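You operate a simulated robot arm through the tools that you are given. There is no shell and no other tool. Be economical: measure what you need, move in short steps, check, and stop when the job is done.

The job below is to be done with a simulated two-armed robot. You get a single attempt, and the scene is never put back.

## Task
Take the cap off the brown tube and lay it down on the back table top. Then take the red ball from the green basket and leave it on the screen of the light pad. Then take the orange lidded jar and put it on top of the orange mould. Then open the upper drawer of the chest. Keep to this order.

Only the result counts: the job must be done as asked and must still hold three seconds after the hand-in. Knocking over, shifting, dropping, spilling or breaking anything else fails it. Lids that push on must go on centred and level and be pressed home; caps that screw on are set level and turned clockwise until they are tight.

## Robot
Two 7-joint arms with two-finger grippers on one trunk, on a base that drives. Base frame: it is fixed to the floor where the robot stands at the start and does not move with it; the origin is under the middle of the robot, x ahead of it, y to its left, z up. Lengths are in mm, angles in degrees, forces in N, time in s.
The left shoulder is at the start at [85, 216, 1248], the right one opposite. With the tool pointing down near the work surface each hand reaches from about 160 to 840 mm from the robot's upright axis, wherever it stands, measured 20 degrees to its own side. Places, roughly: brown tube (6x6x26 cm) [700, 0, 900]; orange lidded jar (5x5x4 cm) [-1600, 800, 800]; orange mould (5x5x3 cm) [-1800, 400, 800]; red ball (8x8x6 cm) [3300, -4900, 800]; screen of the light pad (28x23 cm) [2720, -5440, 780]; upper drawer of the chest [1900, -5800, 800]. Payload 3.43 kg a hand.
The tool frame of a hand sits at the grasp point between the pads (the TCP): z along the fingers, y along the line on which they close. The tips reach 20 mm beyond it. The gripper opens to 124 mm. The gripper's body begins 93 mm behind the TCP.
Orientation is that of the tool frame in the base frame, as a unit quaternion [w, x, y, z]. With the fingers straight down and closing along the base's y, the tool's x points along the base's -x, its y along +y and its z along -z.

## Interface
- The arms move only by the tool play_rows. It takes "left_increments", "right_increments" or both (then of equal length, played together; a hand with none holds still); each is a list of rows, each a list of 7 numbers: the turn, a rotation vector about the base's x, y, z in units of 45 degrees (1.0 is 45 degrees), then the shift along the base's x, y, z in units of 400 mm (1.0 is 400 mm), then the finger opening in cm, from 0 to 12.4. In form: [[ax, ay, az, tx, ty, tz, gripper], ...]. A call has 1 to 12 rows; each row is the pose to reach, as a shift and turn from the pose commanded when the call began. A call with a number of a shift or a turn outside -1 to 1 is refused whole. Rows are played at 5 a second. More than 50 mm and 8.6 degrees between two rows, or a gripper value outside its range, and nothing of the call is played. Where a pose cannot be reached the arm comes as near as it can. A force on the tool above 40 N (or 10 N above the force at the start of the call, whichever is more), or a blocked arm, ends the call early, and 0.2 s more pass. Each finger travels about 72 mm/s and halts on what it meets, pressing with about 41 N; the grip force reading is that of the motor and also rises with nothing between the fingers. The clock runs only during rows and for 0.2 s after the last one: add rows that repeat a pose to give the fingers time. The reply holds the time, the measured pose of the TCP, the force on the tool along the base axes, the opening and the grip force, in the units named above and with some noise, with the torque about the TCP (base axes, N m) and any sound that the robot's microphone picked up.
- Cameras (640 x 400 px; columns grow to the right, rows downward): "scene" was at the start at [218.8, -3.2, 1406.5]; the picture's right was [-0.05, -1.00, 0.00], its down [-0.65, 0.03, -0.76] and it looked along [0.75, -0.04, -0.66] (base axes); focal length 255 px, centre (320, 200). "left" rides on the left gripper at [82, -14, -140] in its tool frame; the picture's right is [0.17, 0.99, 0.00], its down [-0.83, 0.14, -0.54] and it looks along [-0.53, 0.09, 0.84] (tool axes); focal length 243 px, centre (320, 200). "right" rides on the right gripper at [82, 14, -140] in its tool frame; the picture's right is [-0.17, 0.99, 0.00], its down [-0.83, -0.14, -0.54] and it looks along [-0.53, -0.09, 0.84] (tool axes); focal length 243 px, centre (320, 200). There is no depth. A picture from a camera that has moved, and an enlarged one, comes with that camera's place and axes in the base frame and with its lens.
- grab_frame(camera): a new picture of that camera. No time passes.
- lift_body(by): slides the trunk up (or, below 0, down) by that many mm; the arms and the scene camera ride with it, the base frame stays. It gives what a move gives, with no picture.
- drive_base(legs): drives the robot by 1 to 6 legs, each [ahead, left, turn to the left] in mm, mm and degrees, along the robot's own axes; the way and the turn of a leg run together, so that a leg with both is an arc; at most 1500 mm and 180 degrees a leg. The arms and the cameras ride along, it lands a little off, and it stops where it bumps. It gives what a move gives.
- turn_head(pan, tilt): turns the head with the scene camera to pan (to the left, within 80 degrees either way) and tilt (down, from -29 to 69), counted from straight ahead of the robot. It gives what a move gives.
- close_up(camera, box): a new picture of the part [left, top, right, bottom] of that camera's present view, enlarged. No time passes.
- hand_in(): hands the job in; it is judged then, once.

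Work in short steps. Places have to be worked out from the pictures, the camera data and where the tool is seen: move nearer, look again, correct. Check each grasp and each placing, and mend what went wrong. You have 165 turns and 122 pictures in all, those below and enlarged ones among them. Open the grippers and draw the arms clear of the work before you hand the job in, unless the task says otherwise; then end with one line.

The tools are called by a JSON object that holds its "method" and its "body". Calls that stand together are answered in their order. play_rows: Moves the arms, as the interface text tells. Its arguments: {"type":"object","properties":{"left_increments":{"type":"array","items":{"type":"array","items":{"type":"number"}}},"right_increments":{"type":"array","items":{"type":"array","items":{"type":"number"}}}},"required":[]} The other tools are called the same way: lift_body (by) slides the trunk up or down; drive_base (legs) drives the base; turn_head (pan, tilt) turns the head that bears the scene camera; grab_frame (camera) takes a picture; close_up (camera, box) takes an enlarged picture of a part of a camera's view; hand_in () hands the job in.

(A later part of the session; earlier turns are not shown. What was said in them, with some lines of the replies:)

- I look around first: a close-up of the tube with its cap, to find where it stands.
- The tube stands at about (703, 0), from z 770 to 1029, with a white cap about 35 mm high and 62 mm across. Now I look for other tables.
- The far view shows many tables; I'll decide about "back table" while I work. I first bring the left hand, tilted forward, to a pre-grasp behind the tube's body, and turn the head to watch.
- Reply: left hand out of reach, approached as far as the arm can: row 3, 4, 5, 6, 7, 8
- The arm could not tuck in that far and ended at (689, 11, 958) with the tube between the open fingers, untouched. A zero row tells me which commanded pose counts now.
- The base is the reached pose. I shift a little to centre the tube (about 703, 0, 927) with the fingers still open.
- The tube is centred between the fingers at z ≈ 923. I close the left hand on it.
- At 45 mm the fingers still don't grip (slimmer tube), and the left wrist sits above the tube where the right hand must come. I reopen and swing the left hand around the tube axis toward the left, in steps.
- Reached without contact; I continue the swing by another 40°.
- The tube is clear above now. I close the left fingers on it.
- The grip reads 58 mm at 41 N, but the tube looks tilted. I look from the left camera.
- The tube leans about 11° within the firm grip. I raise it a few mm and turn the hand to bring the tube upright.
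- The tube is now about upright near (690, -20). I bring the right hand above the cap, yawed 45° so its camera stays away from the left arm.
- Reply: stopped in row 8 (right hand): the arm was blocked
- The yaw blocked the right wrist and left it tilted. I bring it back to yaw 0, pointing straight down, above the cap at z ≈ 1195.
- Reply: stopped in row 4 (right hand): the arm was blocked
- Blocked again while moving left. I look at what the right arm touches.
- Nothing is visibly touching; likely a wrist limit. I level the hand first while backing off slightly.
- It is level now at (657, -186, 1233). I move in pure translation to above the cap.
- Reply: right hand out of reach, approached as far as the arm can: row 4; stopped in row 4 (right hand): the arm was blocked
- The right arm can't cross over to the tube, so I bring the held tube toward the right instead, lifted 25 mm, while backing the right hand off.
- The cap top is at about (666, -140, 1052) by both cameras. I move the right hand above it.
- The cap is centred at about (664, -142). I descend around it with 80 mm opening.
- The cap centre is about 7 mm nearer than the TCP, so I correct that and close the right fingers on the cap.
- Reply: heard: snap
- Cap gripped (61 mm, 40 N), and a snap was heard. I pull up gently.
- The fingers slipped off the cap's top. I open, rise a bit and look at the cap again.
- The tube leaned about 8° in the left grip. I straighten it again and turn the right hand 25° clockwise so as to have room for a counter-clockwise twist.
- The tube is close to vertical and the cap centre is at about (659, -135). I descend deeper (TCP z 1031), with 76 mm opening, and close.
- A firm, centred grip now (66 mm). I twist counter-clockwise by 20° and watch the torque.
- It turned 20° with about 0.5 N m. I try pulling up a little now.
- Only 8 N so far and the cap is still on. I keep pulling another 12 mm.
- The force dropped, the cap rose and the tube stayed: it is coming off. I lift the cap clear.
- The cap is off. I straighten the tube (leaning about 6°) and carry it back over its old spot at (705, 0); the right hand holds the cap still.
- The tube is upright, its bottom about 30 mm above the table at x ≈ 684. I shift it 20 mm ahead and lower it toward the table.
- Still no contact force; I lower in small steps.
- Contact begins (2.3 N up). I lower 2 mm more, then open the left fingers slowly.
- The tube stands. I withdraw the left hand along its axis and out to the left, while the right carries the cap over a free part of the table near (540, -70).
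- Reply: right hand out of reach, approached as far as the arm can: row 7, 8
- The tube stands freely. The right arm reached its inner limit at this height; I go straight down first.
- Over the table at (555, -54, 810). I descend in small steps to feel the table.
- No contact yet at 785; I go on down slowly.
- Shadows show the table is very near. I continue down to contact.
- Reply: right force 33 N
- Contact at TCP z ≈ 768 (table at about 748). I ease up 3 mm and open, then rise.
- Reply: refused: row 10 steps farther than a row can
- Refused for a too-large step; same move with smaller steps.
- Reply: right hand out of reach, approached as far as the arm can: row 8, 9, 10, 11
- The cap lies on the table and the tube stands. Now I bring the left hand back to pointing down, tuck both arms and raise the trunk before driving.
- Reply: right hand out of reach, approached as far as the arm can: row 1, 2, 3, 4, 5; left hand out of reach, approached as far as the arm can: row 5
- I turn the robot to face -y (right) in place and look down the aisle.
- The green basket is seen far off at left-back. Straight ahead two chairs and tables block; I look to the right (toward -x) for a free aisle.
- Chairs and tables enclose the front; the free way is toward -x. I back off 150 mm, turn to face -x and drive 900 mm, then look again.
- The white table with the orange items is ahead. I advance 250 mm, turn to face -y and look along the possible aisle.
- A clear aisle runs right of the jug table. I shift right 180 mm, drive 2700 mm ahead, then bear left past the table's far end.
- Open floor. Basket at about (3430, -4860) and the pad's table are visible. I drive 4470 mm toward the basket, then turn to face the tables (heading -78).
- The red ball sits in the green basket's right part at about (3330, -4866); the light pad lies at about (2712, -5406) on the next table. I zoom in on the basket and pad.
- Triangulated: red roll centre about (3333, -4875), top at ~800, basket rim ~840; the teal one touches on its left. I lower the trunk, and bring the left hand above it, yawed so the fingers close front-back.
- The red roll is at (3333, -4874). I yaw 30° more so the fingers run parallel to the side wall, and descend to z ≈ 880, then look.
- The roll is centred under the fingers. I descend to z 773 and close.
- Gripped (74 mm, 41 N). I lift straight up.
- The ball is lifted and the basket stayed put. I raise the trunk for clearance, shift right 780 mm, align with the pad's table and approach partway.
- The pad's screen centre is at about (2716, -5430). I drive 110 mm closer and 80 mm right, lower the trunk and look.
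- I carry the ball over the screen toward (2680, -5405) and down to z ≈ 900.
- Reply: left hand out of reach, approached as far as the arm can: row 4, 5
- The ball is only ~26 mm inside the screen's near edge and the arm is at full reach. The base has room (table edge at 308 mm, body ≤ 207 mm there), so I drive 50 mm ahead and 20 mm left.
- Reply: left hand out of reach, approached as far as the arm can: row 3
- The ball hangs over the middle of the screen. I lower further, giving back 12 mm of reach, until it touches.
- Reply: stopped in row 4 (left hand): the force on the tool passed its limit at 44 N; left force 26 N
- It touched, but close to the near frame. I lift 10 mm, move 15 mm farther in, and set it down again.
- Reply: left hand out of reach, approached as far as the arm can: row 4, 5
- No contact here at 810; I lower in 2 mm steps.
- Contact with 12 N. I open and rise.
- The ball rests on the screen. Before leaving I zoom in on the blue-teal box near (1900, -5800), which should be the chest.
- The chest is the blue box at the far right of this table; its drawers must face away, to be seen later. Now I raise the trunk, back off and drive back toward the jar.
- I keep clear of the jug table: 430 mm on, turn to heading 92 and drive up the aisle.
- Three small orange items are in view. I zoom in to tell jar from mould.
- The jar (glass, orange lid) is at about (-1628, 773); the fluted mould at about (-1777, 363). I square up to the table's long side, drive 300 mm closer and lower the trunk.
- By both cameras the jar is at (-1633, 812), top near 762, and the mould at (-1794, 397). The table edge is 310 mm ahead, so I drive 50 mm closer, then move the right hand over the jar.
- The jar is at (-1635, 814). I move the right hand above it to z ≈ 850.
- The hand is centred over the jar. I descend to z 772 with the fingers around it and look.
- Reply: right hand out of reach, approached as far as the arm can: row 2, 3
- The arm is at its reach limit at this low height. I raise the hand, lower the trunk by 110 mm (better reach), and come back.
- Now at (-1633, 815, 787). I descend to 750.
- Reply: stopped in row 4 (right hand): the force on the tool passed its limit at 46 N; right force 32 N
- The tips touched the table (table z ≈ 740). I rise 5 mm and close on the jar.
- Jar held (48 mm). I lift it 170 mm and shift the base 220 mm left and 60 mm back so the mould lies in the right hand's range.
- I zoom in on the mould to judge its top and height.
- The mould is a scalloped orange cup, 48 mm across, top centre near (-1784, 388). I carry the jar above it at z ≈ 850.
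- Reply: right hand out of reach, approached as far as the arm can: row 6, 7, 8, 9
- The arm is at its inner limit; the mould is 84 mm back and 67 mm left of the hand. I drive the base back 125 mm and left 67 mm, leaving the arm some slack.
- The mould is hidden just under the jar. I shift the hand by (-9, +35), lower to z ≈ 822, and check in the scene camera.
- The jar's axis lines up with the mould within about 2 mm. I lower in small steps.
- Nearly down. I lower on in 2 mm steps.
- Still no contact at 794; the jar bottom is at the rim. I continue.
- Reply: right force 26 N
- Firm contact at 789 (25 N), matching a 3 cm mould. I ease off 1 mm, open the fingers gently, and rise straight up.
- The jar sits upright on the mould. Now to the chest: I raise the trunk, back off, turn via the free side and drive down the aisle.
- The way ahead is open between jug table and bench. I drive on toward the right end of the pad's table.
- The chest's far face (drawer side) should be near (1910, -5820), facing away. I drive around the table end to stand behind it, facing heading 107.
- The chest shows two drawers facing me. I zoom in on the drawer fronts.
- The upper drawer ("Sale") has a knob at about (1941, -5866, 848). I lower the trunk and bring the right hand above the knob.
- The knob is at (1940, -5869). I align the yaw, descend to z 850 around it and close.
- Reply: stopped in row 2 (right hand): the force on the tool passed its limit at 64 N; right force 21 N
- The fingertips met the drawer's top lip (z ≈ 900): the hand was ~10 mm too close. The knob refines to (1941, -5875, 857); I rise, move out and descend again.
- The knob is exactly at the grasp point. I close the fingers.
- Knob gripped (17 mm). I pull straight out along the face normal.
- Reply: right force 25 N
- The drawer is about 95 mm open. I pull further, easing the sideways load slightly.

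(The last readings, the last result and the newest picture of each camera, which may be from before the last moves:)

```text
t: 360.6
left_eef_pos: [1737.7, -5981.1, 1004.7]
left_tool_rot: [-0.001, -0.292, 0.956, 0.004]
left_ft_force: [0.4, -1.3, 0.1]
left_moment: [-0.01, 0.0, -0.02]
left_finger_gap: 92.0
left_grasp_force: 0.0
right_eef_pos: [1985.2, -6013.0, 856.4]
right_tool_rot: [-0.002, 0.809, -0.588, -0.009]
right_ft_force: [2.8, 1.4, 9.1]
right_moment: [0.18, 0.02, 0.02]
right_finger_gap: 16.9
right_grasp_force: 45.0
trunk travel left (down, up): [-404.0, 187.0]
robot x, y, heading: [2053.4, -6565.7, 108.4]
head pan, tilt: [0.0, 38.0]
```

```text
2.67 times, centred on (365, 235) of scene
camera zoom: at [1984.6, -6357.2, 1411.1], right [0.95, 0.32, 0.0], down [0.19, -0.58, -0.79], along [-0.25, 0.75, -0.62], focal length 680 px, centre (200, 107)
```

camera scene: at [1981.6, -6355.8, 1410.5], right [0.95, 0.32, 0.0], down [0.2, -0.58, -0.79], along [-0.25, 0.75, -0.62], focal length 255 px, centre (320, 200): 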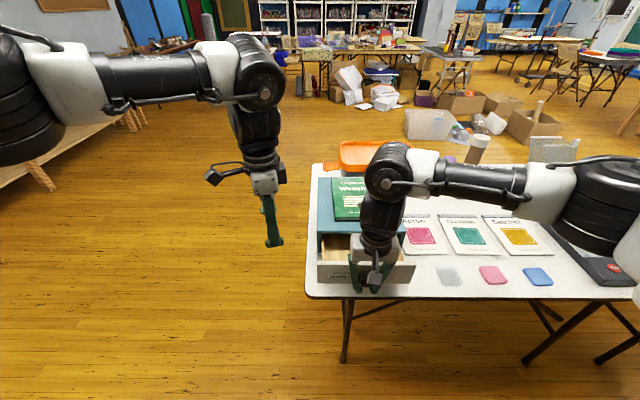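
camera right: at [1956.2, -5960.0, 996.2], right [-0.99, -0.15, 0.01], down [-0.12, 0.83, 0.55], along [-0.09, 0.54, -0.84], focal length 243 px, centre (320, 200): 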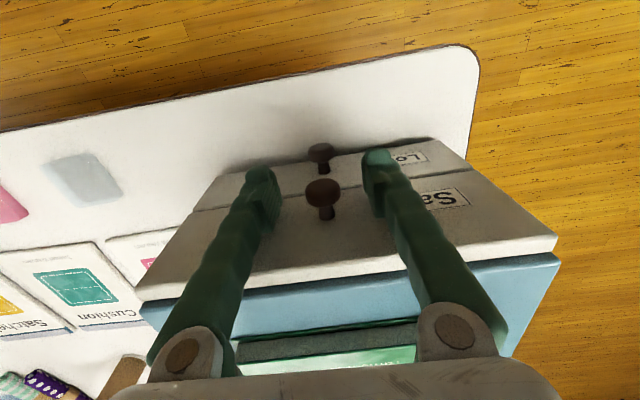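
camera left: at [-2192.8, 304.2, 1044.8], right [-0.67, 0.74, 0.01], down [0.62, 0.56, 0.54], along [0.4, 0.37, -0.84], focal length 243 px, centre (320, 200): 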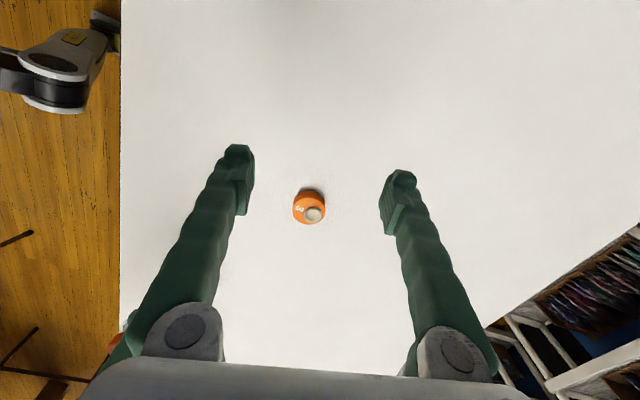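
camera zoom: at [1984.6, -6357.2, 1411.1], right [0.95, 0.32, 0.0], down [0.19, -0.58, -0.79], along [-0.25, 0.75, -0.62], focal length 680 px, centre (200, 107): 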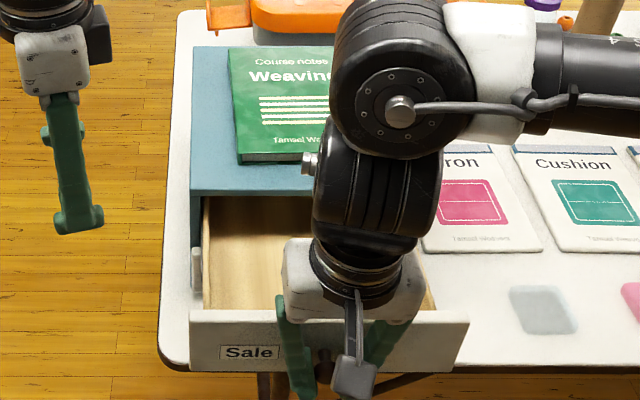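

About 142 mm open. I pull 25 mm more, watching for the stop.

{"method": "play_rows", "body": {"right_increments": [[0, 0, 0, 0.007, -0.02, 0, 0.5], [0, 0, 0, 0.013, -0.04, 0, 0.5], [0, 0, 0, 0.02, -0.06, 0, 0.5]]}}

```text
t: 361.4
left_eef_pos: [1736.1, -5981.5, 1005.2]
left_tool_rot: [-0.001, -0.292, 0.957, 0.004]
left_ft_force: [0.4, 0.0, -0.2]
left_moment: [0.02, 0.0, 0.01]
left_finger_gap: 91.8
left_grasp_force: 0.0
right_eef_pos: [1993.6, -6037.4, 855.6]
right_tool_rot: [0.0, 0.809, -0.587, -0.008]
right_ft_force: [8.6, 3.5, 12.2]
right_moment: [0.07, -0.02, 0.04]
right_finger_gap: 16.3
right_grasp_force: 45.4
trunk travel left (down, up): [-404.0, 187.0]
robot x, y, heading: [2049.9, -6565.8, 108.2]
head pan, tilt: [0.0, 38.0]
```

Around 167 mm open with low force; that is enough. I open the fingers, rise, and check.

{"method": "play_rows", "body": {"right_increments": [[0, 0, 0, 0, 0, 0, 2.5], [0, 0, 0, 0, 0, 0, 4], [0, 0, 0, 0, 0, 0, 6], [0, 0, 0, 0, 0, 0, 6], [0, 0, 0, 0.004, -0.01, 0.06, 6], [0, 0, 0, 0.004, -0.01, 0.14, 6], [0, 0, 0, 0.01, -0.01, 0.23, 6], [0, 0, 0, 0.03, -0.01, 0.32, 6], [0, 0, 0, 0.05, -0.01, 0.42, 6]]}}

{"method": "drive_base", "body": {"legs": [[-200, 0, 0]]}}

{"method": "grab_frame", "body": {"camera": "scene"}}

```text
t: 363.4
left_eef_pos: [1736.1, -5981.8, 1005.4]
left_tool_rot: [0.001, -0.292, 0.956, 0.004]
left_ft_force: [-0.7, 0.0, -0.6]
left_moment: [-0.01, -0.02, 0.02]
left_finger_gap: 92.1
left_grasp_force: 0.0
right_eef_pos: [2011.6, -6011.7, 1014.9]
right_tool_rot: [0.002, 0.81, -0.586, -0.007]
right_ft_force: [-0.9, -0.8, 0.1]
right_moment: [-0.01, 0.0, 0.01]
right_finger_gap: 59.8
right_grasp_force: 0.0
right hand out of reach, approached as far as the arm can: row 5, 6, 7, 8, 9
trunk travel left (down, up): [-404.0, 187.0]
robot x, y, heading: [2048.1, -6566.2, 108.4]
head pan, tilt: [0.0, 38.0]
```

```text
t: 365.2
left_eef_pos: [1801.0, -6167.4, 1004.0]
left_tool_rot: [0.0, -0.289, 0.957, 0.002]
left_ft_force: [0.2, -0.1, -0.3]
left_moment: [-0.01, 0.01, 0.0]
left_finger_gap: 92.3
left_grasp_force: 0.1
right_eef_pos: [2075.3, -6199.0, 1014.2]
right_tool_rot: [0.001, 0.809, -0.588, -0.007]
right_ft_force: [1.0, -0.8, 0.9]
right_moment: [-0.01, 0.03, 0.01]
right_finger_gap: 59.9
right_grasp_force: 0.1
trunk travel left (down, up): [-404.0, 187.0]
robot x, y, heading: [2108.6, -6751.4, 108.1]
head pan, tilt: [0.0, 38.0]
```

```text
20 pictures are left
camera scene: at [2046.6, -6543.2, 1410.7], right [0.95, 0.31, 0.0], down [0.19, -0.59, -0.79], along [-0.25, 0.75, -0.62], focal length 255 px, centre (320, 200)
```

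scene: 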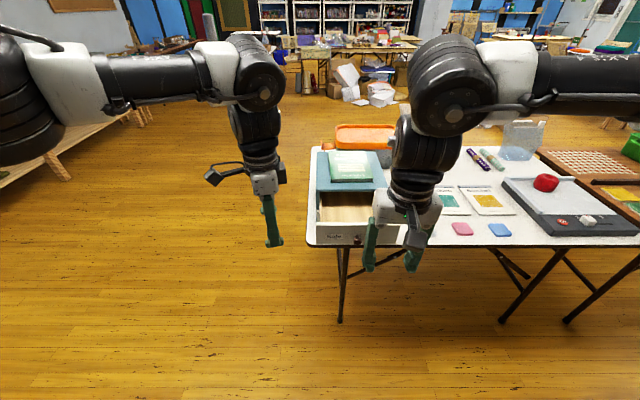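

The drawer is open; I zoom in to make sure it stayed so.

{"method": "close_up", "body": {"camera": "scene", "box": [300, 140, 400, 260]}}

```text
3.33 times, centred on (350, 200) of scene
camera zoom: at [2046.6, -6543.2, 1410.7], right [0.95, 0.31, 0.0], down [0.19, -0.59, -0.79], along [-0.25, 0.75, -0.62], focal length 850 px, centre (220, 200)
```

zoom: 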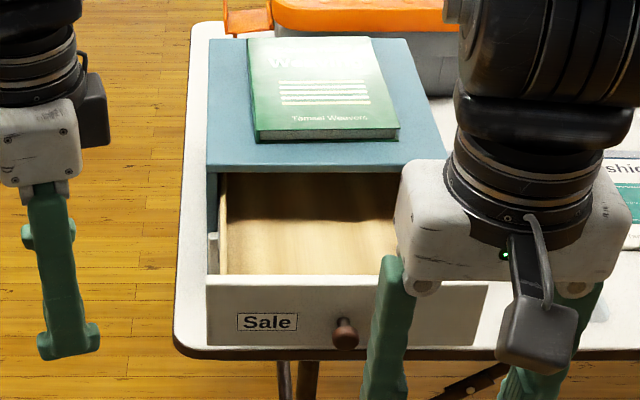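

The upper drawer stands about 160 mm open, the grippers are open and clear, and all four steps are done. I hand in.

{"method": "hand_in", "body": {}}

```text
The job is handed in.
```

All four steps are done and the job is handed in, though "back table top" was not among the listed places, so I laid the cap on the table the brown tube stands on. After that, in order, the red ball went on the light pad's screen, the orange lidded jar went on the orange mould, and I pulled the chest's upper drawer about 160 mm open.
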